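You operate a simulated robot arm through the tools that you are given. There is no shell and no other tool. Be economical: measure what you need, move in short steps, check, and stop when the job is done.

Carry out the task below with a simulated robot arm. There is one attempt and no reset: what you move stays moved.

JOB
Take the scrap tub and put it on the lamp table. Fetch the rubber block and set it on the bundle of slips on the counter of the long bookcase. Take the buffing block and leave it on the top of the printer stand. Fetch the wool duster and stand it on top of the felt duster. Take the eraser on the top of the corner stand and put it away on the top shelf of the book cart. Fetch the tub and set it on the window sill. Take the toner cartridge on the top of the lacquered table and put it away on the top of the printer stand. Open the press bed, take the game tile from the top of the lacquered table and leave it on the top of the press bed, then shut the bed. Fetch the clip jar and stand it on the counter of the long bookcase. Open the throws drawer. Any order will do. Set down upright: scrap tub, wool duster, tub, toner cartridge, clip jar.

It is judged by the outcome, as a careful person would: the job done as asked, and still so three seconds after it is handed in. It fails if anything else is knocked over, pushed out of place, dropped, spilled or broken.

ROBOT AND FRAMES
A 7-joint arm with a two-finger parallel gripper on a trunk, on a base that drives. Base frame: it is fixed to the floor where the robot stands at the start and does not move with it; the origin is under the middle of the robot, x ahead of it, y to its left, z up. Lengths are in mm, angles in degrees, forces in N, time in s.
Its first joint turns from -166.0 to 166.0 degrees. Places, roughly: buffing block [500, 1500, 750]; bundle of slips [-4250, -750, 750]; clip jar [-1250, 2000, 750]; counter of the long bookcase (266x22 cm) [-3400, -880, 800]; eraser (6x3x2 cm) [700, 2100, 600]; felt duster (11x6x5 cm) [400, 400, 800]; game tile (3x5x2 cm) [-900, 1800, 700]; lamp table [700, 1600, 700]; press bed [700, 1000, 800]; rubber block (6x4x4 cm) [400, -100, 800]; scrap tub (10x9x11 cm) [700, -100, 800]; throws drawer [-1500, -3100, 400]; toner cartridge [-750, 2000, 750]; top of the press bed [700, 1000, 800]; top of the printer stand [700, -700, 700]; top shelf of the book cart [-1900, 2100, 800]; tub (10x10x11 cm) [800, 2200, 700]; window sill (86x13 cm) [-80, 2260, 860]; wool duster (5x5x14 cm) [600, 1900, 800]. Payload 1.57 kg.
Tool frame: the origin (TCP) lies between the finger pads and is the grasp point; the fingertips stand 30 mm ahead of it; z points along the fingers, y is the line along which they close. Largest opening 110 mm; finger width 24, thickness 12; the body of the gripper, 48 by 112 mm, starts 78 mm behind the TCP.
Orientation is that of the tool frame in the base frame, as a unit quaternion [w, x, y, z]. With the fingers straight down and closing along the base's y, the tool's x points along the base's -x, its y along +y and its z along -z.

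CONTROLS
- The arm moves only by the tool play_rows. Its argument "increments" is a list of rows, each a list of 7 numbers: the shift along the tool's x, y, z in units of 100 mm (1.0 is 100 mm), then the turn, a rotation vector about the tool's x, y, z in units of 90 degrees (1.0 is 90 degrees), then the opening in per cent of the stroke, from 0 (shut) to 100 (fully open). In form: [[tx, ty, tz, ax, ay, az, fingers], ...]. A call has 1 to 12 rows; each row is the pose to reach, as a shift and turn from the pose commanded when the call began, along the tool's axes at that moment. A call with a number of a shift or a turn outside -1 to 1 is refused whole. Each row takes 0.2 s and may step no farther than 50 mm and 8.6 degrees from the row before; otherwise, or with a gripper value out of range, the whole call is refused. Where a pose cannot be reached the arm comes as near as it can. A force on the tool above 40 N (or 10 N above the force at the start of the call, whichever is more), or a blocked arm, ends the call early, and 0.2 s more pass. The fingers move at their own pace (about 45 mm/s each) and stop on an object; they squeeze with about 25 N. The grip force told is the motor's: it shows also when the fingers shut on nothing. Time passes only in rows, and 0.2 s behind the last, so rows that repeat a pose let the fingers close. It gives the time, the measured TCP pose, the force on the tool (base axes), the opening and the grip force at its end, in the units of the frame above (readings bear some noise), with the torque about the TCP (base axes, N m) and any sound that the robot's microphone picked up.
- Cameras (640 x 400 px; columns grow to the right, rows downward): "scene" is now at [15.4, 174.5, 1480]; the picture's right is [0.26, -0.97, 0.00], its down [-0.73, -0.19, -0.65] and it looks along [0.63, 0.17, -0.76] (base axes); focal length 214 px, centre (320, 200). "wrist" rides on the gripper at [70, 16, -141] in the tool frame; the picture's right is [-0.23, 0.97, 0.00], its down [-0.86, -0.20, -0.48] and it looks along [-0.47, -0.11, 0.88] (tool axes); focal length 222 px, centre (320, 200). There is no depth. A picture from a camera that has moved, and an enlarged one, comes with that camera's place and axes in the base frame and with its lens.
- grab_frame(camera): a new picture of that camera. The clock stands still meanwhile.
- slide_trunk(by): slides the trunk up (or, below 0, down) by that many mm; the arm and the scene camera ride with it, the base frame stays. It gives what a move gives, with no picture.
- base_move(legs): drives the robot by 1 to 6 legs, each [ahead, turn to the left] in mm and degrees, along the robot's own axes; the way and the turn of a leg run together, so that a leg with both is an arc; at most 1500 mm and 180 degrees a leg. The arm and the cameras ride along, it lands a little off, and it stops where it bumps. It gives what a move gives.
- pan_tilt(pan, tilt): turns the head with the scene camera to pan (to the left, within 155 degrees either way) and tilt (down, from -29 to 69), counted from straight ahead of the robot. It gives what a move gives.
- inspect(camera, box): a new picture of the part [left, top, right, bottom] of that camera's present view, enlarged. The clock stands still meanwhile.
- hand_in(): hands the job in; it is judged then, once.

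Go step by step. Nothing tells you exact positions but the pictures and the camera data: compare them with the known pose of the tool, close in by small moves and look again before you grip or let go. The budget is 535 turns and 326 pictures, counting those below and the enlarged ones. Unless the task says otherwise, let go and move clear before handing in, and close with one line.

The tools are called after "Request:" by a JSON object that holds its "method" and its "body". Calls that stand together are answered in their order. play_rows: Moves the arm, as the interface text tells. Its arguments: {"type":"object","properties":{"increments":{"type":"array"}},"required":["increments"]} The other tools are called the same way: slide_trunk (by) slides the trunk up or down; base_move (legs) drives the base; pan_tilt (pan, tilt) turns the head that bears the scene camera; grab_frame (camera) takes a picture; inspect (camera, box) takes an enlarged picture of a part of a camera's view; hand_in () hands the job in.

At the start:

```text
t: 0.0
tcp_pos: [500.2, 190.1, 1072.1]
orientation: [0.0, -0.001, 1.0, 0.0]
force: [-0.7, 0.5, 0.3]
ft_torque: [-0.02, 0.05, -0.03]
width: 110.0
grasp_force: 0.1
trunk travel left (down, up): [-425.0, 165.0]
robot x, y, heading: [-1.8, 0.0, 0.2]
head pan, tilt: [14.8, 49.3]
```

scene: 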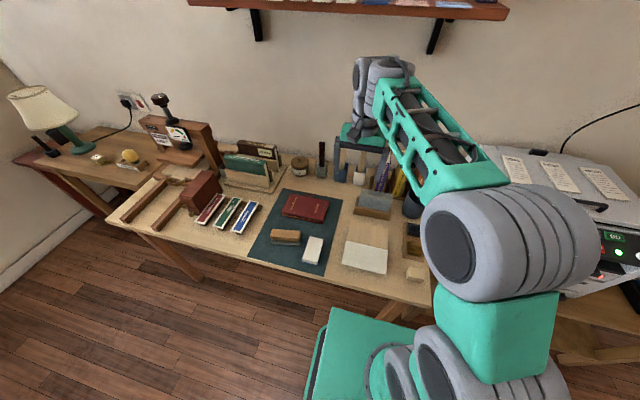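
wrist: 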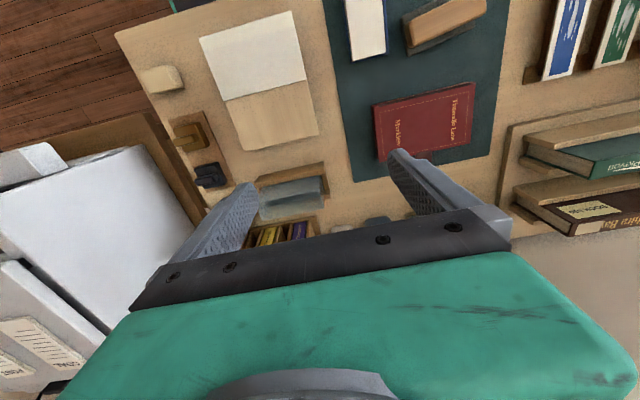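

I see the work table ahead with the dusters, tubs and printer; first I survey the room by turning the head.

Request:
{"method": "pan_tilt", "body": {"pan": -30, "tilt": 40}}

Request:
{"method": "grab_frame", "body": {"camera": "scene"}}

Request:
{"method": "pan_tilt", "body": {"pan": 70, "tilt": 30}}

Request:
{"method": "grab_frame", "body": {"camera": "scene"}}

Request:
{"method": "pan_tilt", "body": {"pan": 125, "tilt": 20}}

Request:
{"method": "grab_frame", "body": {"camera": "scene"}}

Request:
{"method": "pan_tilt", "body": {"pan": -150, "tilt": 15}}

Request:
{"method": "grab_frame", "body": {"camera": "scene"}}

Request:
{"method": "pan_tilt", "body": {"pan": -95, "tilt": 20}}

Request:
{"method": "grab_frame", "body": {"camera": "scene"}}

```text
t: 1.1
tcp_pos: [499.8, 189.2, 1073.2]
orientation: [0.0, -0.001, 1.0, 0.0]
force: [-0.6, -0.5, -0.4]
ft_torque: [0.01, -0.02, 0.02]
width: 109.7
grasp_force: 0.0
trunk travel left (down, up): [-425.0, 165.0]
robot x, y, heading: [-1.8, 4.5, 0.0]
head pan, tilt: [-30.0, 40.0]
```

```text
323 pictures are left
camera scene: at [14.0, 112.3, 1493.2], right [-0.5, -0.87, 0.0], down [-0.56, 0.32, -0.77], along [0.66, -0.38, -0.64], focal length 214 px, centre (320, 200)
```

scene: 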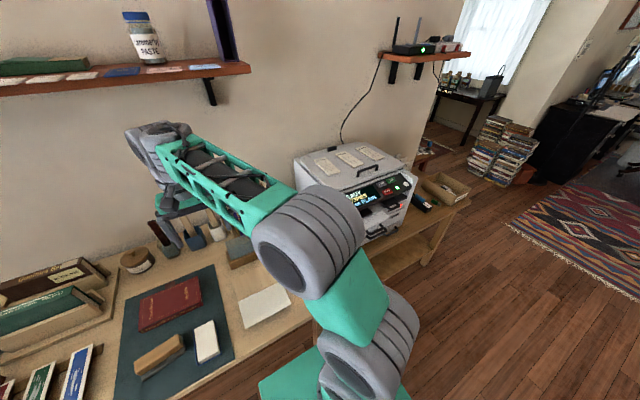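

```text
t: 2.9
tcp_pos: [499.8, 189.4, 1072.1]
orientation: [0.0, 0.0, 1.0, 0.001]
force: [-0.5, -0.3, 0.2]
ft_torque: [-0.02, -0.02, -0.03]
width: 109.8
grasp_force: 0.2
trunk travel left (down, up): [-425.0, 165.0]
robot x, y, heading: [-1.8, 0.2, -0.1]
head pan, tilt: [70.0, 30.0]
```

```text
322 pictures are left
camera scene: at [-28.7, 239.7, 1508.6], right [0.94, -0.34, 0.0], down [-0.17, -0.47, -0.87], along [0.3, 0.81, -0.5], focal length 214 px, centre (320, 200)
```

scene: 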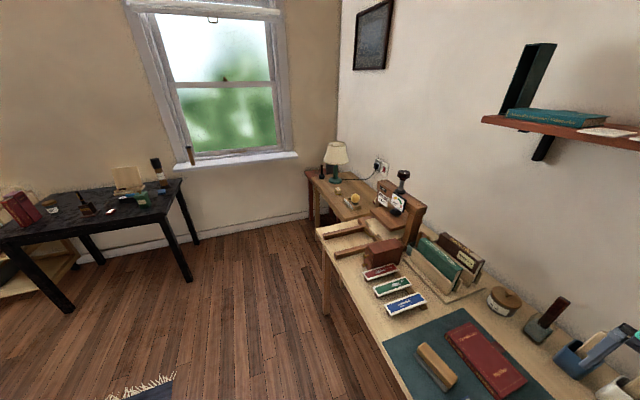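

```text
t: 4.1
tcp_pos: [499.4, 188.4, 1071.9]
orientation: [0.0, 0.0, 1.0, 0.0]
force: [0.2, 0.2, -0.3]
ft_torque: [-0.02, 0.02, -0.01]
width: 110.2
grasp_force: 0.1
trunk travel left (down, up): [-425.0, 165.0]
robot x, y, heading: [1.8, 0.2, 0.1]
head pan, tilt: [125.0, 20.0]
```

```text
321 pictures are left
camera scene: at [-113.0, 231.0, 1524.6], right [0.82, 0.57, 0.0], down [0.2, -0.28, -0.94], along [-0.54, 0.77, -0.34], focal length 214 px, centre (320, 200)
```

scene: 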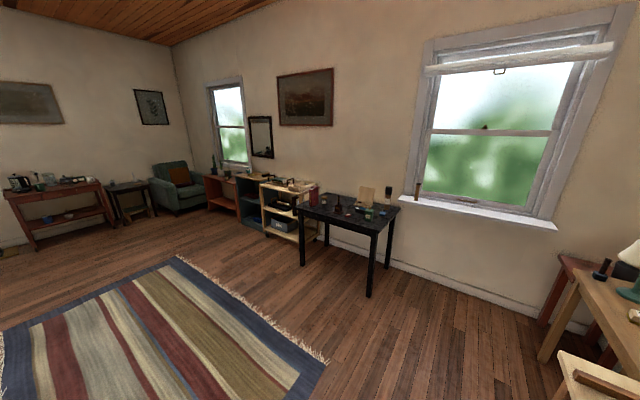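

```text
t: 7.9
tcp_pos: [499.8, 188.9, 1072.8]
orientation: [0.001, 0.0, 1.0, 0.0]
force: [0.5, -0.5, 0.0]
ft_torque: [-0.04, 0.02, 0.02]
width: 110.1
grasp_force: 0.1
trunk travel left (down, up): [-425.0, 165.0]
robot x, y, heading: [0.4, 2.8, -0.2]
head pan, tilt: [-150.0, 15.0]
```

```text
320 pictures are left
camera scene: at [-140.6, 108.0, 1532.8], right [-0.5, 0.87, 0.0], down [0.22, 0.13, -0.97], along [-0.84, -0.48, -0.26], focal length 214 px, centre (320, 200)
```

scene: 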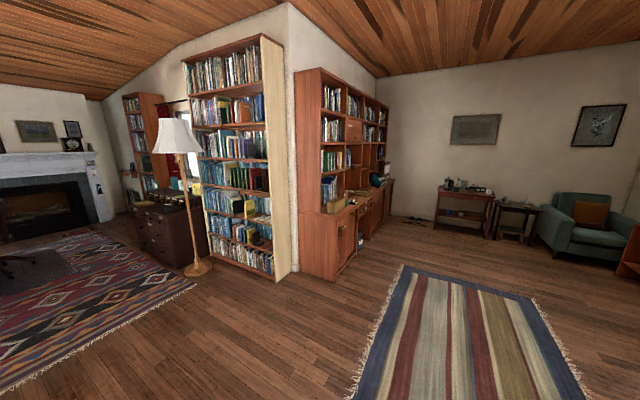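

```text
t: 9.2
tcp_pos: [499.1, 189.3, 1071.2]
orientation: [0.0, 0.0, 1.0, 0.001]
force: [-0.9, 0.5, 0.0]
ft_torque: [-0.02, 0.0, 0.0]
width: 109.9
grasp_force: 0.0
trunk travel left (down, up): [-425.0, 165.0]
robot x, y, heading: [1.2, 1.7, -0.2]
head pan, tilt: [-95.0, 20.0]
```

```text
319 pictures are left
camera scene: at [-67.9, 61.9, 1524.7], right [-1.0, 0.09, 0.0], down [0.03, 0.34, -0.94], along [-0.08, -0.94, -0.34], focal length 214 px, centre (320, 200)
```

scene: 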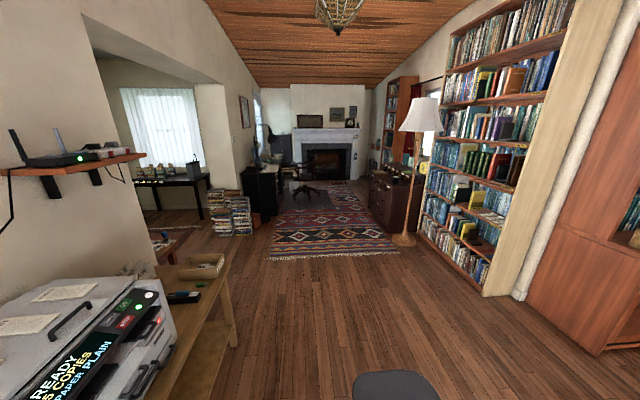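

Now closer looks at the work table.

Request:
{"method": "pan_tilt", "body": {"pan": 5, "tilt": 50}}

Request:
{"method": "inspect", "body": {"camera": "scene", "box": [240, 120, 480, 270]}}

Request:
{"method": "inspect", "body": {"camera": "scene", "box": [80, 80, 320, 230]}}

Request:
{"method": "inspect", "body": {"camera": "wrist", "box": [100, 0, 420, 200]}}

Request:
{"method": "pan_tilt", "body": {"pan": 60, "tilt": 30}}

Request:
{"method": "inspect", "body": {"camera": "scene", "box": [170, 120, 410, 270]}}

```text
t: 10.9
tcp_pos: [500.3, 189.8, 1072.6]
orientation: [0.001, 0.0, 1.0, 0.0]
force: [-0.2, 0.4, -0.8]
ft_torque: [0.01, 0.0, 0.0]
width: 110.0
grasp_force: 0.2
trunk travel left (down, up): [-425.0, 165.0]
robot x, y, heading: [2.1, 0.4, 0.2]
head pan, tilt: [5.0, 50.0]
```

```text
2.67 times, centred on (360, 195) of scene
camera zoom: at [17.0, 161.4, 1479.1], right [0.09, -1.0, 0.0], down [-0.76, -0.07, -0.64], along [0.64, 0.06, -0.77], focal length 572 px, centre (213, 213)
```

zoom: 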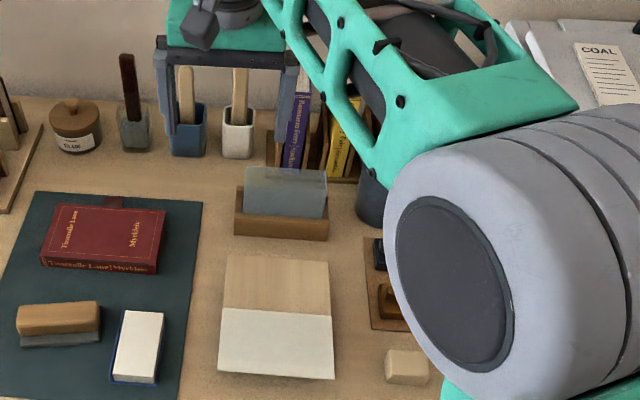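

```text
2.67 times, centred on (200, 155) of scene
camera zoom: at [17.0, 161.4, 1479.1], right [0.09, -1.0, 0.0], down [-0.76, -0.07, -0.64], along [0.64, 0.06, -0.77], focal length 572 px, centre (640, 320)
```

zoom: 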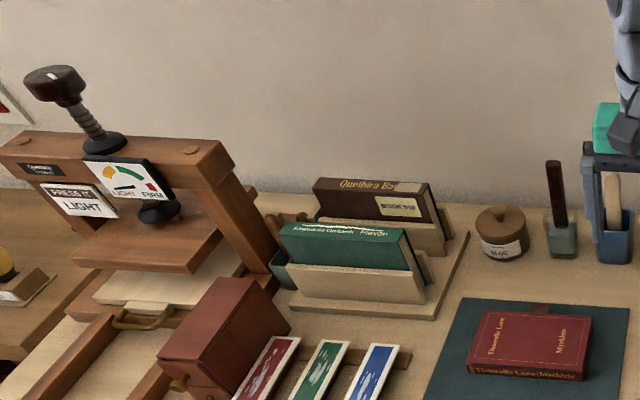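

```text
2.00 times, centred on (260, 100) of wrist
camera zoom: at [431.2, 206.1, 1214.2], right [0.23, 0.97, 0.0], down [0.85, -0.2, 0.48], along [0.47, -0.11, -0.88], focal length 444 px, centre (440, 400)
```

zoom: 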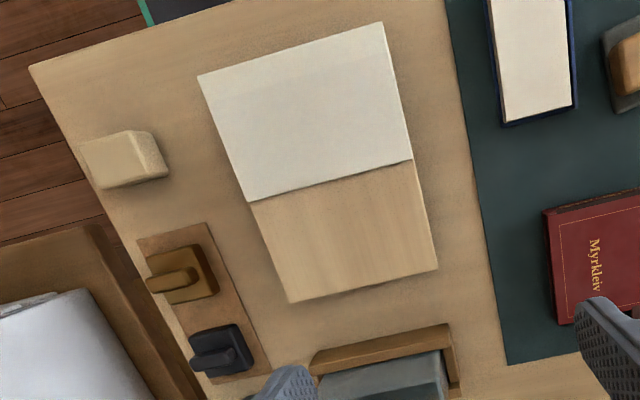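

```text
t: 12.2
tcp_pos: [500.9, 189.4, 1072.2]
orientation: [0.0, 0.001, 1.0, 0.001]
force: [-0.5, 0.0, 0.5]
ft_torque: [0.03, 0.02, -0.01]
width: 109.8
grasp_force: 0.0
trunk travel left (down, up): [-425.0, 165.0]
robot x, y, heading: [-0.3, 1.3, -0.1]
head pan, tilt: [60.0, 30.0]
```

```text
2.67 times, centred on (290, 195) of scene
camera zoom: at [-14.4, 233.0, 1508.6], right [0.87, -0.5, 0.0], down [-0.25, -0.43, -0.87], along [0.43, 0.75, -0.5], focal length 572 px, centre (400, 213)
```

zoom: 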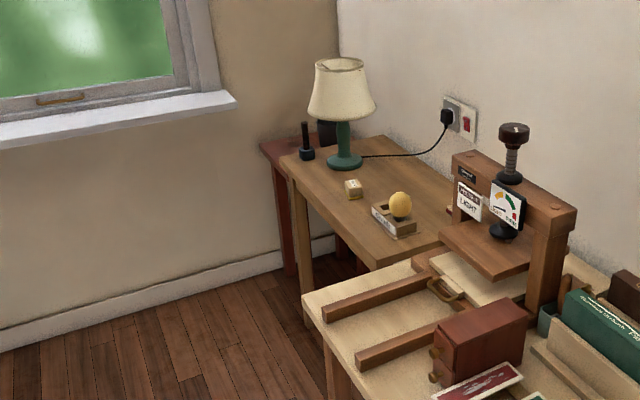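

The rubber block sits near (371,-65,765), table top about z 745. I move the arm right to see the scrap tub with the wrist camera.

Request:
{"method": "play_rows", "body": {"increments": [[0, -0.5, 0, 0, 0, 0, 100], [0, -1, 0, 0, 0, 0, 100]]}}

Request:
{"method": "play_rows", "body": {"increments": [[0, -0.5, 0, 0, 0, 0, 100], [0, -1, 0, 0, 0, 0, 100]]}}

Request:
{"method": "grab_frame", "body": {"camera": "wrist"}}

Request:
{"method": "pan_tilt", "body": {"pan": 0, "tilt": 45}}

Request:
{"method": "grab_frame", "body": {"camera": "scene"}}

```text
t: 12.8
tcp_pos: [500.6, 89.0, 1069.4]
orientation: [0.0, 0.0, 1.0, 0.0]
force: [-0.1, 0.2, 0.2]
ft_torque: [-0.02, -0.01, -0.02]
width: 110.1
grasp_force: 0.0
trunk travel left (down, up): [-425.0, 165.0]
robot x, y, heading: [-0.7, 2.6, -0.1]
head pan, tilt: [60.0, 30.0]
```

```text
t: 13.4
tcp_pos: [500.9, -9.6, 1073.3]
orientation: [0.0, 0.0, 1.0, 0.0]
force: [-0.1, -0.6, 0.4]
ft_torque: [0.02, 0.0, -0.02]
width: 110.0
grasp_force: 0.1
trunk travel left (down, up): [-425.0, 165.0]
robot x, y, heading: [0.5, 1.9, 0.1]
head pan, tilt: [60.0, 30.0]
```

```text
314 pictures are left
camera wrist: at [431.4, 6.5, 1215.4], right [0.23, 0.97, 0.0], down [0.86, -0.2, 0.48], along [0.47, -0.11, -0.88], focal length 222 px, centre (320, 200)
```

wrist: 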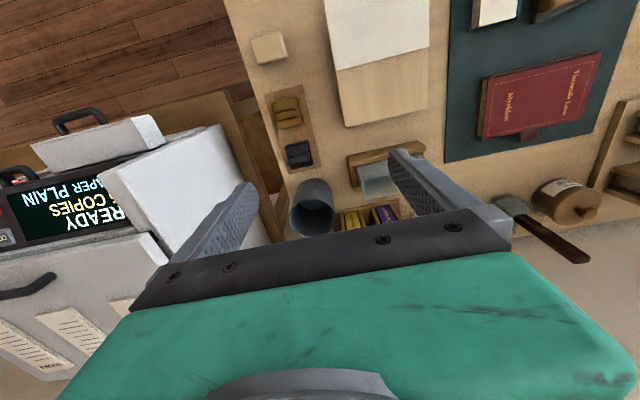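

```text
t: 14.7
tcp_pos: [500.7, -8.9, 1073.0]
orientation: [0.0, 0.001, 1.0, 0.0]
force: [0.7, 0.1, -0.3]
ft_torque: [0.04, 0.0, 0.0]
width: 110.1
grasp_force: 0.0
trunk travel left (down, up): [-425.0, 165.0]
robot x, y, heading: [0.4, -2.6, -0.1]
head pan, tilt: [0.0, 45.0]
```

```text
313 pictures are left
camera scene: at [21.6, 154.7, 1486.0], right [0.0, -1.0, 0.0], down [-0.71, 0.0, -0.71], along [0.71, 0.0, -0.71], focal length 214 px, centre (320, 200)
```

scene: 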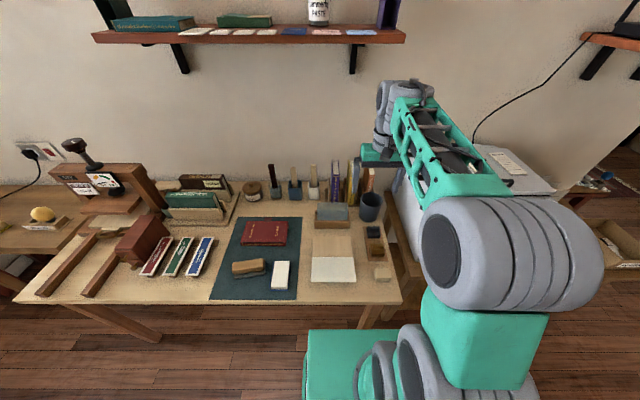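

Request:
{"method": "inspect", "body": {"camera": "wrist", "box": [220, 80, 460, 230]}}

Request:
{"method": "inspect", "body": {"camera": "scene", "box": [300, 150, 420, 225]}}

```text
2.67 times, centred on (340, 155) of wrist
camera zoom: at [431.6, 7.7, 1215.4], right [0.23, 0.97, 0.0], down [0.86, -0.2, 0.48], along [0.47, -0.11, -0.88], focal length 592 px, centre (267, 320)
```

zoom: 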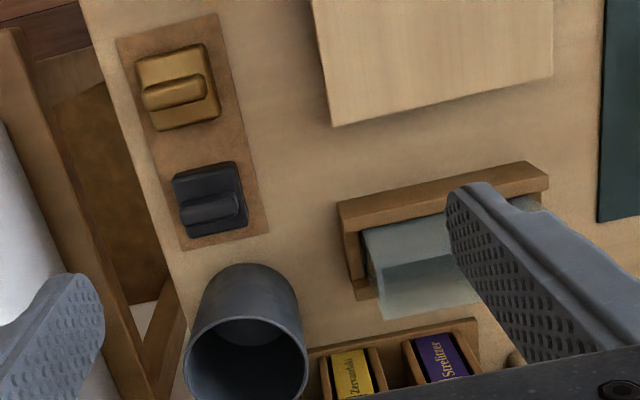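

```text
5.33 times, centred on (360, 188) of scene
camera zoom: at [21.6, 154.7, 1486.0], right [0.0, -1.0, 0.0], down [-0.71, 0.0, -0.71], along [0.71, 0.0, -0.71], focal length 1144 px, centre (107, 267)
```

zoom: 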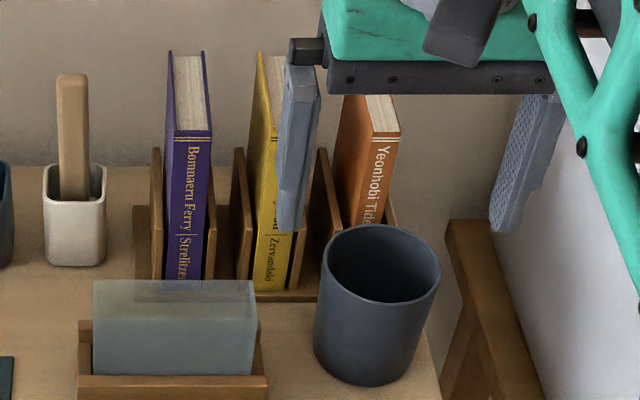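

The scrap tub's rim centre is about (659,-60,855). I move above it.

Request:
{"method": "play_rows", "body": {"increments": [[-0.4, -0.13, 0, 0, 0, 0, 100], [-0.8, -0.26, 0, 0, 0, 0, 100]]}}

Request:
{"method": "play_rows", "body": {"increments": [[-0.4, -0.13, 0.3, 0, 0, 0, 100], [-0.78, -0.25, 0.7, 0, 0, 0, 100]]}}

Request:
{"method": "grab_frame", "body": {"camera": "wrist"}}

Request:
{"method": "grab_frame", "body": {"camera": "scene"}}

```text
t: 15.3
tcp_pos: [581.7, -36.7, 1071.5]
orientation: [-0.001, -0.001, 1.0, 0.0]
force: [0.6, -0.3, 0.3]
ft_torque: [-0.02, 0.02, -0.01]
width: 110.1
grasp_force: 0.0
trunk travel left (down, up): [-425.0, 165.0]
robot x, y, heading: [1.6, -0.2, -0.1]
head pan, tilt: [0.0, 45.0]
```

```text
refused: row 1 steps farther than a row can; nothing moved
```

```text
310 pictures are left
camera wrist: at [512.5, -20.2, 1214.0], right [0.23, 0.97, 0.0], down [0.86, -0.2, 0.48], along [0.46, -0.11, -0.88], focal length 222 px, centre (320, 200)
```

wrist: 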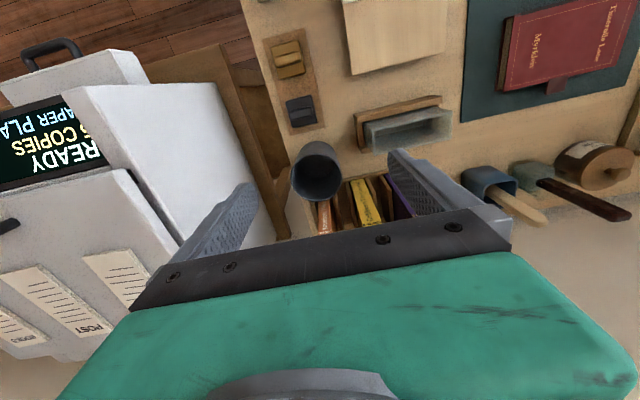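

```text
309 pictures are left
camera scene: at [22.2, 154.5, 1486.0], right [0.0, -1.0, 0.0], down [-0.71, 0.0, -0.71], along [0.71, 0.0, -0.71], focal length 214 px, centre (320, 200)
```

scene: 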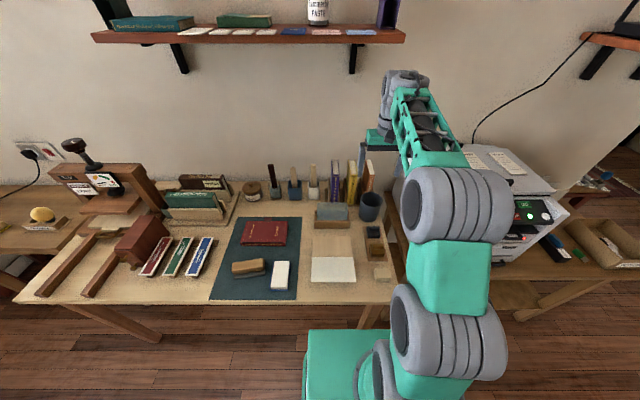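

Request:
{"method": "play_rows", "body": {"increments": [[-0.38, -0.1, 0, 0, 0, 0, 100], [-0.75, -0.2, 0, 0, 0, 0, 100], [-0.75, -0.2, 0.45, 0, 0, 0, 100], [-0.75, -0.2, 0.9, 0, 0, 0, 100]]}}

Request:
{"method": "grab_frame", "body": {"camera": "wrist"}}

Request:
{"method": "inspect", "body": {"camera": "scene", "box": [300, 120, 460, 220]}}

```text
t: 16.3
tcp_pos: [654.9, -55.8, 983.6]
orientation: [0.001, 0.0, 1.0, -0.001]
force: [-0.1, -0.6, -0.1]
ft_torque: [0.01, -0.05, 0.0]
width: 109.7
grasp_force: 0.1
trunk travel left (down, up): [-425.0, 165.0]
robot x, y, heading: [0.8, 0.7, -0.0]
head pan, tilt: [0.0, 45.0]
```

```text
308 pictures are left
camera wrist: at [585.0, -38.7, 1124.7], right [0.23, 0.97, 0.0], down [0.85, -0.2, 0.48], along [0.47, -0.11, -0.88], focal length 222 px, centre (320, 200)
```

wrist: 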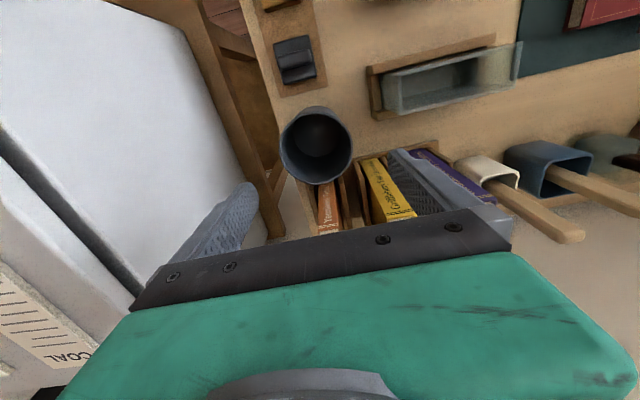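

```text
4.00 times, centred on (380, 170) of scene
camera zoom: at [21.4, 154.6, 1486.0], right [0.0, -1.0, 0.0], down [-0.71, 0.0, -0.71], along [0.71, 0.0, -0.71], focal length 858 px, centre (80, 320)
```

zoom: 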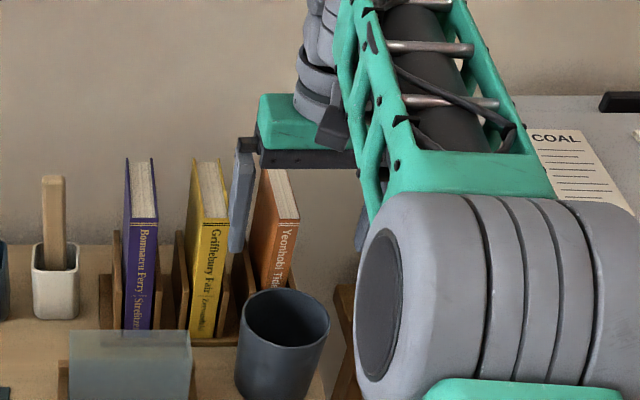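

Request:
{"method": "play_rows", "body": {"increments": [[0, -0.03, 0.4, 0, 0, 0, 100], [0, -0.03, 0.8, 0, 0, 0, 100], [0, -0.03, 1.0, 0, 0, 0, 100]]}}

Request:
{"method": "grab_frame", "body": {"camera": "wrist"}}

Request:
{"method": "inspect", "body": {"camera": "scene", "box": [300, 120, 460, 220]}}

```text
t: 17.1
tcp_pos: [655.3, -60.3, 880.2]
orientation: [0.0, 0.0, 1.0, 0.0]
force: [-0.9, 0.1, -0.1]
ft_torque: [-0.03, 0.02, 0.0]
width: 109.9
grasp_force: 0.0
trunk travel left (down, up): [-425.0, 165.0]
robot x, y, heading: [1.9, -1.6, 0.1]
head pan, tilt: [0.0, 45.0]
```

```text
306 pictures are left
camera wrist: at [586.8, -43.8, 1022.4], right [0.23, 0.97, 0.0], down [0.86, -0.2, 0.48], along [0.47, -0.11, -0.88], focal length 222 px, centre (320, 200)
```

wrist: 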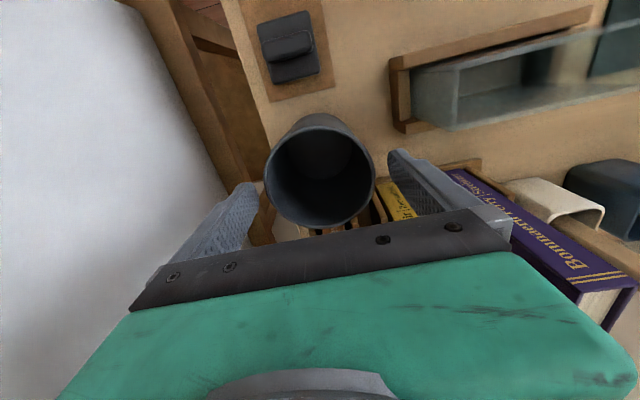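

```text
4.00 times, centred on (380, 170) of scene
camera zoom: at [21.9, 154.6, 1486.0], right [0.0, -1.0, 0.0], down [-0.71, 0.0, -0.71], along [0.71, 0.0, -0.71], focal length 858 px, centre (80, 320)
```

zoom: 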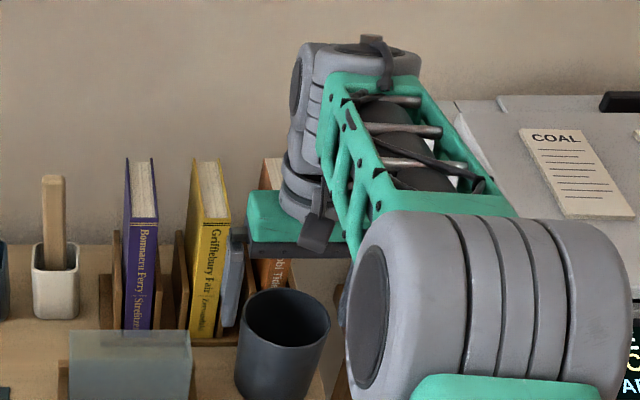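

Request:
{"method": "play_rows", "body": {"increments": [[0, 0, 0.3, 0, 0, 0, 100], [0, 0, 0.55, 0, 0, 0, 100], [0, 0, 0.55, 0, 0, 0, 0], [0, 0, 0.55, 0, 0, 0, 0], [0, 0, 0.55, 0, 0, 0, 0]]}}

Request:
{"method": "grab_frame", "body": {"camera": "wrist"}}

```text
t: 18.3
tcp_pos: [654.3, -59.3, 826.8]
orientation: [-0.001, 0.0, 1.0, -0.001]
force: [-0.2, -0.6, 0.1]
ft_torque: [0.03, -0.04, -0.02]
width: 91.4
grasp_force: 25.2
trunk travel left (down, up): [-425.0, 165.0]
robot x, y, heading: [1.4, 1.2, -0.1]
head pan, tilt: [0.0, 45.0]
```

```text
304 pictures are left
camera wrist: at [586.2, -43.7, 968.8], right [0.23, 0.97, 0.0], down [0.86, -0.2, 0.48], along [0.47, -0.11, -0.88], focal length 222 px, centre (320, 200)
```

wrist: 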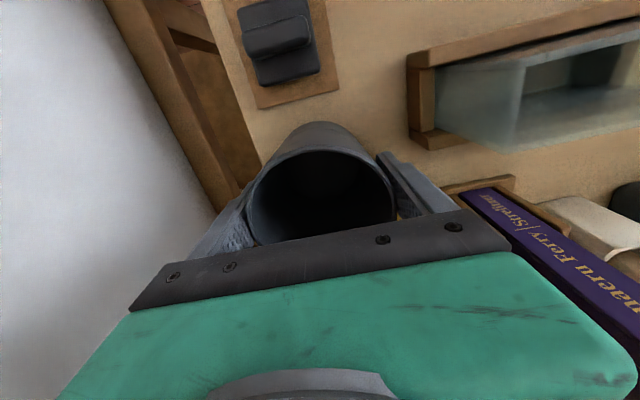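

Gripped (91 mm). I lift and retract.

Request:
{"method": "play_rows", "body": {"increments": [[0, 0, -0.3, 0, 0, 0, 0], [0, 0, -0.6, 0, 0, 0, 0], [0, 0, -1.0, 0, 0, 0, 0]]}}

Request:
{"method": "slide_trunk", "body": {"by": 120}}

Request:
{"method": "play_rows", "body": {"increments": [[0.4, 0, 0, 0, 0, 0, 0], [0.8, 0, 0, 0, 0, 0, 0], [1, 0, 0, 0, 0, 0, 0]]}}

Request:
{"method": "play_rows", "body": {"increments": [[0.4, 0, 0, 0, 0, 0, 0], [0.8, 0, 0, 0, 0, 0, 0], [1, 0, 0, 0, 0, 0, 0]]}}

Request:
{"method": "grab_frame", "body": {"camera": "scene"}}

```text
t: 19.1
tcp_pos: [653.4, -59.3, 927.6]
orientation: [0.0, 0.0, 1.0, 0.0]
force: [-0.1, 0.4, -0.3]
ft_torque: [0.04, -0.02, -0.01]
width: 0.3
grasp_force: 18.1
trunk travel left (down, up): [-425.0, 165.0]
robot x, y, heading: [-0.7, 0.3, 0.0]
head pan, tilt: [0.0, 45.0]
```

```text
t: 20.6
tcp_pos: [653.4, -59.3, 1046.1]
orientation: [-0.001, 0.0, 1.0, 0.0]
force: [-0.4, -0.3, 0.1]
ft_torque: [0.02, -0.01, 0.02]
width: 0.0
grasp_force: 20.6
trunk travel left (down, up): [-545.0, 45.0]
robot x, y, heading: [-0.2, -0.5, 0.1]
head pan, tilt: [0.0, 45.0]
```

```text
t: 21.4
tcp_pos: [552.4, -60.0, 1045.4]
orientation: [0.001, 0.0, 1.0, -0.001]
force: [0.4, 0.1, 0.1]
ft_torque: [-0.01, -0.02, 0.04]
width: 0.0
grasp_force: 21.4
trunk travel left (down, up): [-545.0, 45.0]
robot x, y, heading: [-2.4, -0.2, -0.2]
head pan, tilt: [0.0, 45.0]
```

```text
t: 22.2
tcp_pos: [454.0, -60.5, 1046.0]
orientation: [0.0, 0.0, 1.0, 0.0]
force: [0.2, 0.4, -0.6]
ft_torque: [-0.01, 0.0, -0.01]
width: 0.0
grasp_force: 21.2
trunk travel left (down, up): [-545.0, 45.0]
robot x, y, heading: [0.7, -2.5, 0.0]
head pan, tilt: [0.0, 45.0]
```

```text
303 pictures are left
camera scene: at [21.5, 154.6, 1606.0], right [0.0, -1.0, 0.0], down [-0.71, 0.0, -0.71], along [0.71, 0.0, -0.71], focal length 214 px, centre (320, 200)
```

scene: 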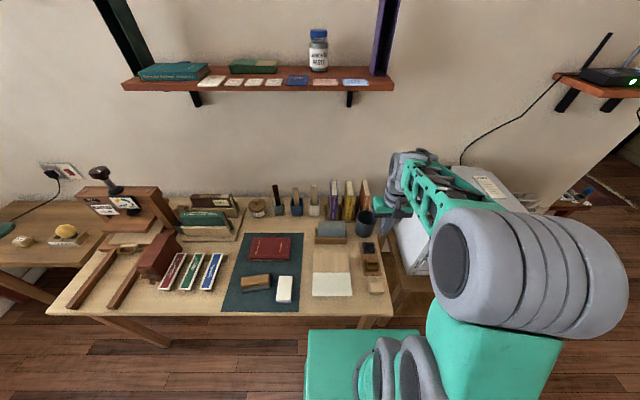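

The tub slipped out of the grip and seems to still stand. I look closely.

Request:
{"method": "inspect", "body": {"camera": "scene", "box": [310, 170, 430, 245]}}

Request:
{"method": "play_rows", "body": {"increments": [[0, 0, 0, 0, 0, 0, 100], [0, 0, 0, 0, 0, 0, 100], [0, 0, 0, 0, 0, 0, 100], [0, 0, 0, 0, 0, 0, 100], [0, 0, 0, 0, 0, 0, 100], [0, 0, 0, 0, 0, 0, 100]]}}

Request:
{"method": "grab_frame", "body": {"camera": "wrist"}}

```text
5.33 times, centred on (370, 208) of scene
camera zoom: at [21.5, 154.6, 1606.0], right [0.0, -1.0, 0.0], down [-0.71, 0.0, -0.71], along [0.71, 0.0, -0.71], focal length 1144 px, centre (53, 160)
```

zoom: 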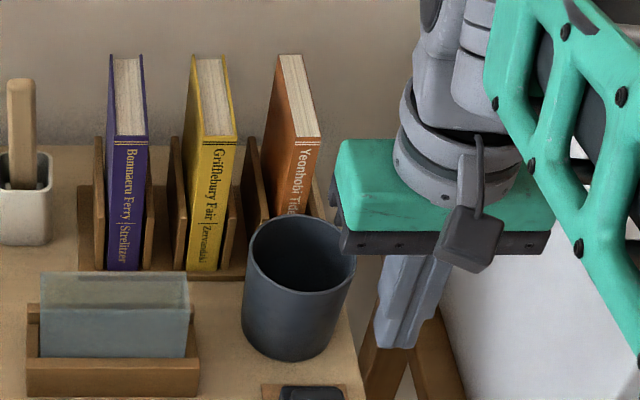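

```text
t: 23.6
tcp_pos: [455.6, -60.3, 1046.2]
orientation: [0.0, 0.0, 1.0, 0.0]
force: [-0.5, -0.3, 0.0]
ft_torque: [0.01, 0.01, 0.0]
width: 110.2
grasp_force: 0.1
trunk travel left (down, up): [-545.0, 45.0]
robot x, y, heading: [3.2, -1.9, -0.0]
head pan, tilt: [0.0, 45.0]
```

```text
301 pictures are left
camera wrist: at [385.9, -43.5, 1187.6], right [0.23, 0.97, 0.0], down [0.86, -0.2, 0.48], along [0.47, -0.11, -0.88], focal length 222 px, centre (320, 200)
```

wrist: 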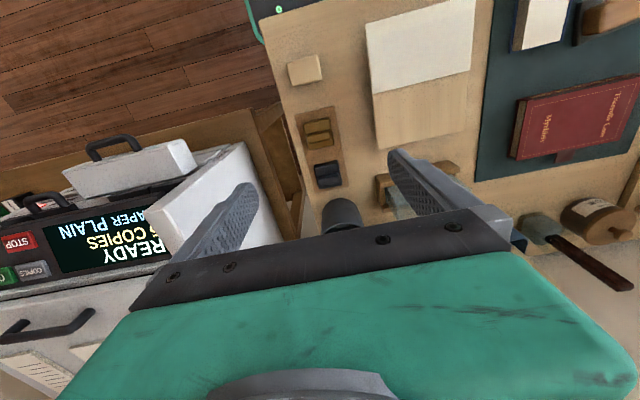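

Tub is still standing at the same place. I'll re-grip deeper, hold longer, and lift slowly.

Request:
{"method": "play_rows", "body": {"increments": [[-0.4, 0, 0, 0, 0, 0, 100], [-0.8, 0, 0, 0, 0, 0, 100], [-1, 0, 0, 0, 0, 0, 100]]}}

Request:
{"method": "play_rows", "body": {"increments": [[-0.4, 0, 0, 0, 0, 0, 100], [-0.8, 0, 0, 0, 0, 0, 100], [-1, 0, 0, 0, 0, 0, 100]]}}

Request:
{"method": "slide_trunk", "body": {"by": -120}}

Request:
{"method": "grab_frame", "body": {"camera": "wrist"}}

```text
t: 24.4
tcp_pos: [554.9, -58.8, 1046.0]
orientation: [-0.001, 0.0, 1.0, 0.001]
force: [-0.1, -0.2, 0.2]
ft_torque: [-0.01, -0.02, 0.03]
width: 110.2
grasp_force: 0.0
trunk travel left (down, up): [-545.0, 45.0]
robot x, y, heading: [-1.2, 4.1, -0.2]
head pan, tilt: [0.0, 45.0]
```

```text
t: 25.2
tcp_pos: [656.9, -57.7, 1047.2]
orientation: [-0.001, 0.0, 1.0, 0.0]
force: [1.2, -1.0, 0.8]
ft_torque: [0.01, 0.0, 0.01]
width: 110.0
grasp_force: 0.0
trunk travel left (down, up): [-545.0, 45.0]
robot x, y, heading: [2.2, -3.8, -0.3]
head pan, tilt: [0.0, 45.0]
```

```text
t: 26.7
tcp_pos: [655.1, -58.9, 926.4]
orientation: [0.0, 0.001, 1.0, 0.0]
force: [-0.6, 0.4, -0.5]
ft_torque: [-0.02, 0.01, -0.01]
width: 109.8
grasp_force: 0.1
trunk travel left (down, up): [-425.0, 165.0]
robot x, y, heading: [2.6, -1.0, -0.0]
head pan, tilt: [0.0, 45.0]
```

```text
300 pictures are left
camera wrist: at [586.8, -41.5, 1069.0], right [0.23, 0.97, 0.0], down [0.85, -0.2, 0.48], along [0.47, -0.11, -0.88], focal length 222 px, centre (320, 200)
```

wrist: 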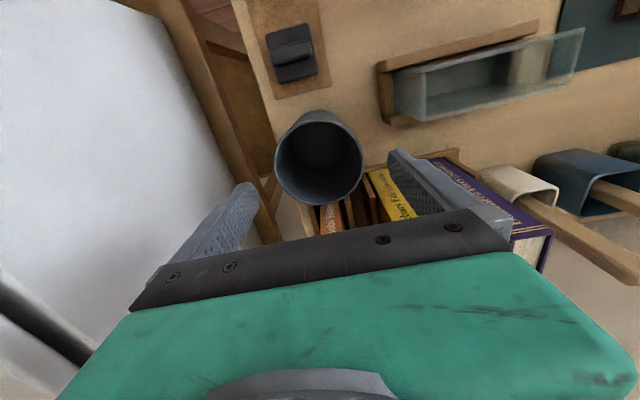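

Request:
{"method": "play_rows", "body": {"increments": [[0, 0, 0.4, 0, 0, 0, 100], [0, 0, 0.8, 0, 0, 0, 100], [0, 0, 1.0, 0, 0, 0, 100]]}}

Request:
{"method": "play_rows", "body": {"increments": [[0, 0, 0.15, 0, 0, 0, 100], [0, 0, 0.3, 0, 0, 0, 100], [0, 0, 0.3, 0, 0, 0, 0], [0, 0, 0.3, 0, 0, 0, 0], [0, 0, 0.3, 0, 0, 0, 0], [0, 0, 0.3, 0, 0, 0, 0], [0, 0, 0.3, 0, 0, 0, 0], [0, 0, 0.3, 0, 0, 0, 0]]}}

Request:
{"method": "play_rows", "body": {"increments": [[0, 0, -0.05, 0, 0, 0, 0], [0, 0, -0.1, 0, 0, 0, 0], [0, 0, -0.15, 0, 0, 0, 0], [0, 0, -0.2, 0, 0, 0, 0]]}}

Request:
{"method": "grab_frame", "body": {"camera": "wrist"}}

```text
t: 27.5
tcp_pos: [653.8, -60.2, 826.1]
orientation: [0.0, -0.001, 1.0, 0.001]
force: [0.2, -0.5, 0.9]
ft_torque: [0.0, 0.0, 0.01]
width: 110.2
grasp_force: 0.1
trunk travel left (down, up): [-425.0, 165.0]
robot x, y, heading: [-2.8, -1.6, -0.3]
head pan, tilt: [0.0, 45.0]
```

```text
t: 29.3
tcp_pos: [656.5, -59.4, 795.4]
orientation: [0.0, 0.0, 1.0, 0.0]
force: [1.4, -1.0, 3.2]
ft_torque: [0.16, -0.02, -0.06]
width: 91.4
grasp_force: 25.0
trunk travel left (down, up): [-425.0, 165.0]
robot x, y, heading: [0.1, -2.4, 0.1]
head pan, tilt: [0.0, 45.0]
```

```text
t: 30.3
tcp_pos: [655.7, -57.5, 815.2]
orientation: [0.001, -0.001, 1.0, 0.0]
force: [0.0, 0.2, -1.9]
ft_torque: [0.0, -0.01, 0.01]
width: 91.3
grasp_force: 25.2
trunk travel left (down, up): [-425.0, 165.0]
robot x, y, heading: [-2.8, 0.8, 0.0]
head pan, tilt: [0.0, 45.0]
```

```text
299 pictures are left
camera wrist: at [587.4, -41.0, 958.1], right [0.23, 0.97, 0.0], down [0.86, -0.2, 0.48], along [0.47, -0.11, -0.88], focal length 222 px, centre (320, 200)
```

wrist: 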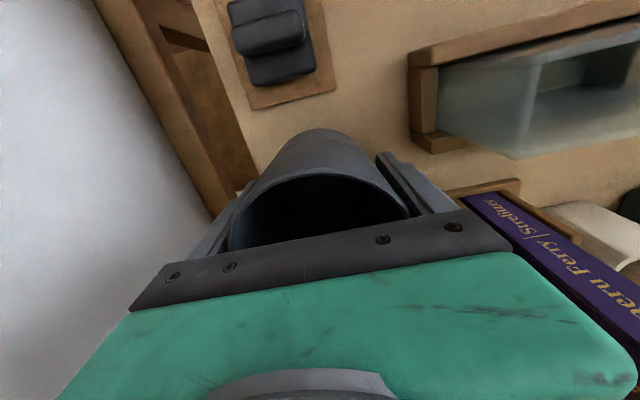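

Held now (about 2 N weight). Lift slowly and recheck.

Request:
{"method": "play_rows", "body": {"increments": [[0, 0, -0.15, 0, 0, 0, 0], [0, 0, -0.3, 0, 0, 0, 0], [0, 0, -0.45, 0, 0, 0, 0], [0, 0, -0.6, 0, 0, 0, 0], [0, 0, -0.75, 0, 0, 0, 0], [0, 0, -0.9, 0, 0, 0, 0]]}}

Request:
{"method": "slide_trunk", "body": {"by": 120}}

Request:
{"method": "play_rows", "body": {"increments": [[0.25, 0, 0, 0, 0, 0, 0], [0.5, 0, 0, 0, 0, 0, 0], [0.75, 0, 0, 0, 0, 0, 0], [1, 0, 0, 0, 0, 0, 0]]}}

Request:
{"method": "play_rows", "body": {"increments": [[0.25, 0, 0, 0, 0, 0, 0], [0.5, 0, 0, 0, 0, 0, 0], [0.75, 0, 0, 0, 0, 0, 0], [1, 0, 0, 0, 0, 0, 0]]}}

Request:
{"method": "grab_frame", "body": {"camera": "wrist"}}

Request:
{"method": "grab_frame", "body": {"camera": "scene"}}

```text
t: 31.7
tcp_pos: [657.3, -58.1, 907.2]
orientation: [0.0, -0.001, 1.0, 0.0]
force: [-0.1, 0.2, -3.2]
ft_torque: [0.03, -0.01, 0.01]
width: 91.4
grasp_force: 25.0
trunk travel left (down, up): [-425.0, 165.0]
robot x, y, heading: [-0.2, -0.0, 0.3]
head pan, tilt: [0.0, 45.0]
```

```text
t: 33.2
tcp_pos: [656.0, -57.3, 1026.2]
orientation: [0.0, 0.001, 1.0, 0.0]
force: [0.3, 0.1, -3.4]
ft_torque: [0.0, 0.04, -0.02]
width: 91.7
grasp_force: 25.1
trunk travel left (down, up): [-545.0, 45.0]
robot x, y, heading: [-2.4, 2.3, 0.2]
head pan, tilt: [0.0, 45.0]
```

```text
t: 34.2
tcp_pos: [555.7, -59.2, 1027.3]
orientation: [0.0, 0.0, 1.0, 0.0]
force: [0.5, -0.1, -3.6]
ft_torque: [-0.01, 0.0, -0.03]
width: 91.6
grasp_force: 25.2
trunk travel left (down, up): [-545.0, 45.0]
robot x, y, heading: [-1.0, -0.5, -0.1]
head pan, tilt: [0.0, 45.0]
```

```text
t: 35.2
tcp_pos: [455.5, -56.4, 1027.8]
orientation: [0.0, 0.001, 1.0, 0.0]
force: [-0.3, 0.4, -2.7]
ft_torque: [-0.01, 0.03, -0.01]
width: 91.1
grasp_force: 24.9
trunk travel left (down, up): [-545.0, 45.0]
robot x, y, heading: [0.1, -2.0, -0.1]
head pan, tilt: [0.0, 45.0]
```

```text
298 pictures are left
camera wrist: at [386.1, -40.4, 1168.7], right [0.23, 0.97, 0.0], down [0.85, -0.2, 0.48], along [0.47, -0.11, -0.88], focal length 222 px, centre (320, 200)
```

wrist: 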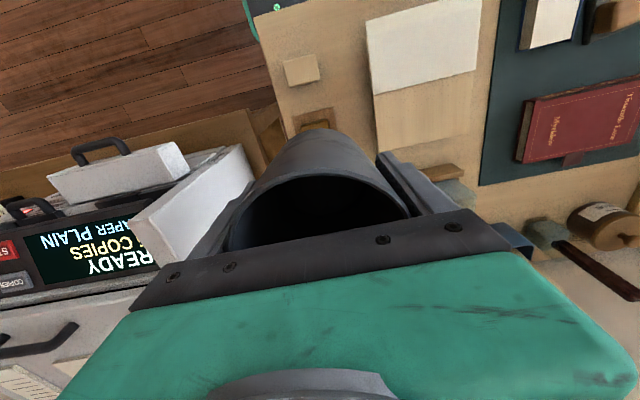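

```text
297 pictures are left
camera scene: at [21.3, 154.6, 1606.0], right [0.0, -1.0, 0.0], down [-0.71, 0.0, -0.71], along [0.71, 0.0, -0.71], focal length 214 px, centre (320, 200)
```

scene: 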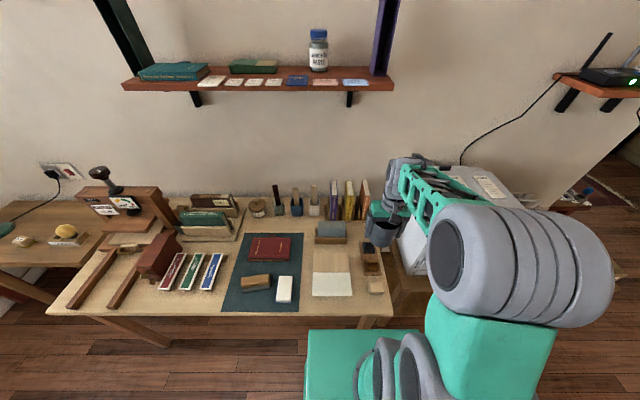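

Securely held. Driving to the lamp table.

Request:
{"method": "base_move", "body": {"legs": [[-100, 0], [0, 90], [1500, 0], [0, -90]]}}

Request:
{"method": "pan_tilt", "body": {"pan": 10, "tilt": 45}}

Request:
{"method": "grab_frame", "body": {"camera": "scene"}}

Request:
{"method": "grab_frame", "body": {"camera": "wrist"}}

```text
t: 51.1
tcp_pos: [326.1, 1422.6, 1026.6]
orientation: [-0.001, 0.015, 1.0, 0.0]
force: [-1.1, -0.3, -1.9]
ft_torque: [0.05, 0.02, 0.01]
width: 91.5
grasp_force: 24.8
trunk travel left (down, up): [-545.0, 45.0]
robot x, y, heading: [-125.5, 1494.7, -1.7]
head pan, tilt: [0.0, 45.0]
```

```text
t: 51.8
tcp_pos: [325.6, 1423.6, 1025.9]
orientation: [-0.001, 0.016, 1.0, 0.001]
force: [0.9, -0.6, -2.4]
ft_torque: [0.0, 0.03, 0.02]
width: 91.5
grasp_force: 24.7
trunk travel left (down, up): [-545.0, 45.0]
robot x, y, heading: [-129.8, 1496.0, -1.9]
head pan, tilt: [10.0, 45.0]
```

```text
296 pictures are left
camera scene: at [-101.6, 1663.1, 1606.0], right [0.14, -0.99, 0.0], down [-0.7, -0.1, -0.71], along [0.7, 0.1, -0.71], focal length 214 px, centre (320, 200)
```

scene: 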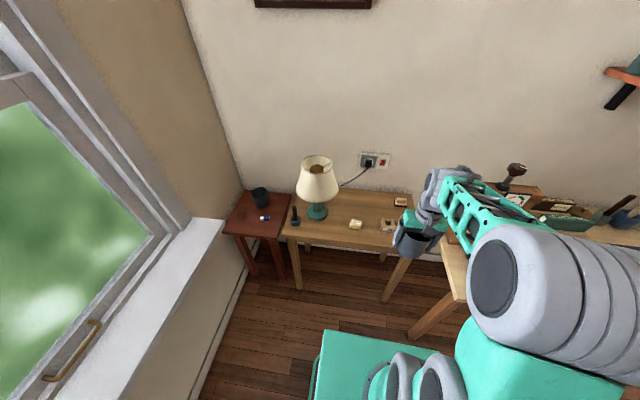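

```text
295 pictures are left
camera wrist: at [257.7, 1442.3, 1168.5], right [0.26, 0.97, 0.0], down [0.85, -0.23, 0.48], along [0.46, -0.12, -0.88], focal length 222 px, centre (320, 200)
```

wrist: 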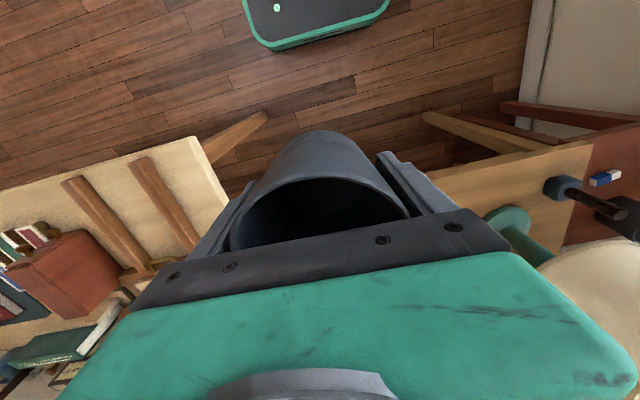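

Request:
{"method": "inspect", "body": {"camera": "scene", "box": [220, 145, 460, 295]}}

Request:
{"method": "inspect", "body": {"camera": "scene", "box": [330, 180, 430, 243]}}

```text
2.67 times, centred on (340, 220) of scene
camera zoom: at [-101.6, 1663.1, 1606.0], right [0.14, -0.99, 0.0], down [-0.7, -0.1, -0.71], along [0.7, 0.1, -0.71], focal length 572 px, centre (267, 147)
```

zoom: 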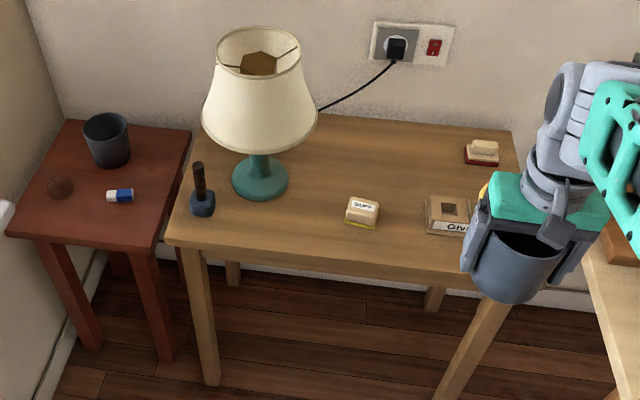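

```text
6.35 times, centred on (380, 212) of scene
camera zoom: at [-101.6, 1663.1, 1606.0], right [0.14, -0.99, 0.0], down [-0.7, -0.1, -0.71], along [0.7, 0.1, -0.71], focal length 1362 px, centre (-61, 127)
```

zoom: 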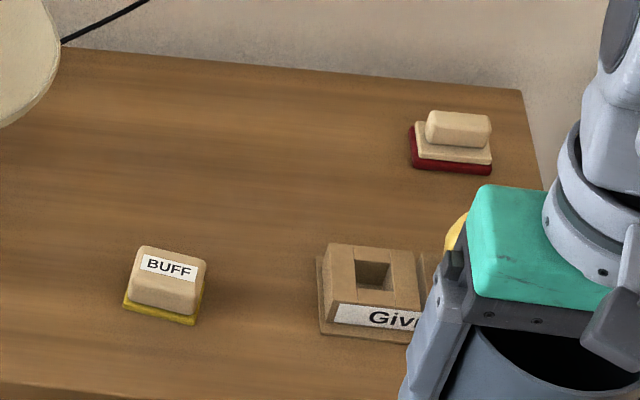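

The lamp table top is near z 705; free spot near (745,1515). I drive closer.

Request:
{"method": "base_move", "body": {"legs": [[0, 11.8], [260, 0], [0, -10]]}}

Request:
{"method": "grab_frame", "body": {"camera": "scene"}}

```text
t: 55.2
tcp_pos: [582.5, 1479.5, 1026.5]
orientation: [-0.001, 0.002, 1.0, 0.001]
force: [-0.5, -0.2, -2.9]
ft_torque: [0.03, 0.04, -0.04]
width: 91.2
grasp_force: 25.3
trunk travel left (down, up): [-545.0, 45.0]
robot x, y, heading: [126.6, 1539.9, -0.1]
head pan, tilt: [10.0, 45.0]
```

```text
292 pictures are left
camera scene: at [148.3, 1707.9, 1606.0], right [0.17, -0.99, 0.0], down [-0.7, -0.12, -0.71], along [0.7, 0.12, -0.71], focal length 214 px, centre (320, 200)
```

scene: 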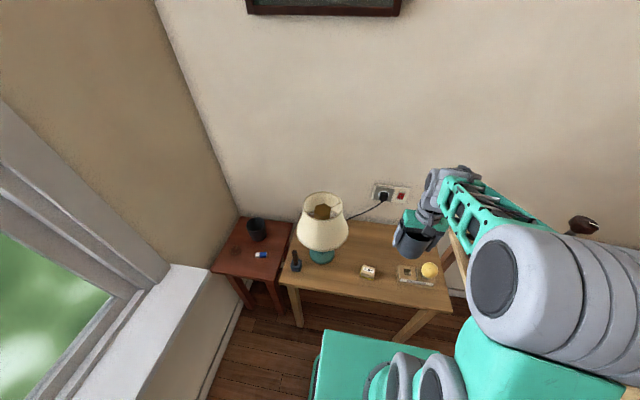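

Request:
{"method": "play_rows", "body": {"increments": [[-0.25, 0.09, 0, 0, 0, 0, 0], [-0.5, 0.18, 0, 0, 0, 0, 0], [-0.8, 0.35, 0, 0, 0, 0, 0]]}}

Request:
{"method": "play_rows", "body": {"increments": [[-0.25, 0, 0, 0, 0, 0, 0], [-0.5, 0, 0, 0, 0, 0, 0], [-0.82, 0, 0, 0, 0, 0, 0]]}}

Request:
{"method": "slide_trunk", "body": {"by": -200}}

Request:
{"method": "pan_tilt", "body": {"pan": 0, "tilt": 50}}

Request:
{"method": "grab_frame", "body": {"camera": "wrist"}}

Request:
{"method": "grab_frame", "body": {"camera": "scene"}}

```text
t: 56.0
tcp_pos: [662.9, 1515.3, 1025.7]
orientation: [0.0, 0.002, 1.0, 0.0]
force: [0.2, -0.2, -3.5]
ft_torque: [0.0, 0.02, -0.02]
width: 91.6
grasp_force: 25.4
trunk travel left (down, up): [-545.0, 45.0]
robot x, y, heading: [125.6, 1538.2, -0.6]
head pan, tilt: [10.0, 45.0]
```

```text
t: 56.8
tcp_pos: [746.9, 1514.6, 1024.8]
orientation: [-0.001, 0.002, 1.0, 0.0]
force: [-0.4, -0.3, -2.3]
ft_torque: [0.01, 0.01, 0.01]
width: 91.3
grasp_force: 25.5
trunk travel left (down, up): [-545.0, 45.0]
robot x, y, heading: [125.9, 1536.4, -0.2]
head pan, tilt: [10.0, 45.0]
```

```text
t: 58.9
tcp_pos: [746.3, 1514.8, 824.5]
orientation: [0.0, 0.003, 1.0, 0.001]
force: [0.0, 0.1, -3.5]
ft_torque: [-0.03, 0.02, 0.06]
width: 91.4
grasp_force: 24.9
trunk travel left (down, up): [-345.0, 245.0]
robot x, y, heading: [130.5, 1538.5, -0.4]
head pan, tilt: [10.0, 45.0]
```

```text
t: 59.6
tcp_pos: [747.0, 1514.9, 825.6]
orientation: [0.0, 0.002, 1.0, 0.0]
force: [-0.4, -0.2, -2.9]
ft_torque: [0.0, 0.0, 0.02]
width: 91.4
grasp_force: 25.0
trunk travel left (down, up): [-345.0, 245.0]
robot x, y, heading: [125.8, 1540.2, -0.3]
head pan, tilt: [0.0, 50.0]
```

```text
291 pictures are left
camera wrist: at [677.6, 1531.6, 967.1], right [0.23, 0.97, 0.0], down [0.85, -0.2, 0.48], along [0.47, -0.11, -0.88], focal length 222 px, centre (320, 200)
```

wrist: 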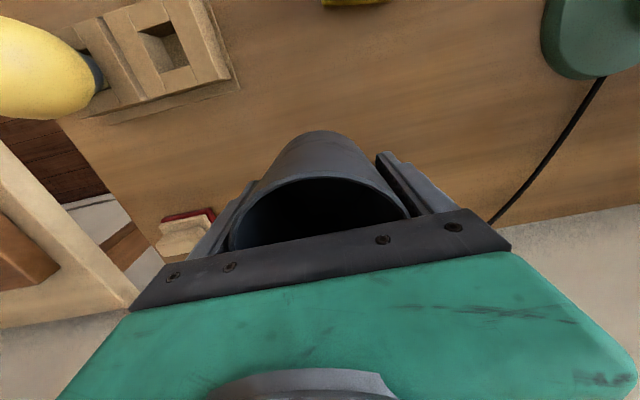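

```text
290 pictures are left
camera scene: at [145.1, 1694.2, 1399.1], right [0.0, -1.0, 0.0], down [-0.77, 0.0, -0.64], along [0.64, 0.0, -0.77], focal length 214 px, centre (320, 200)
```

scene: 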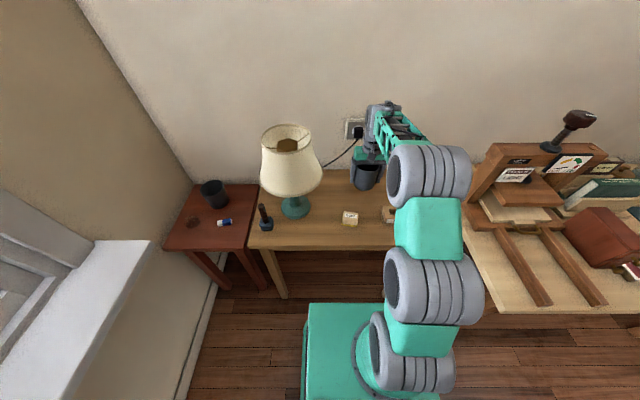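

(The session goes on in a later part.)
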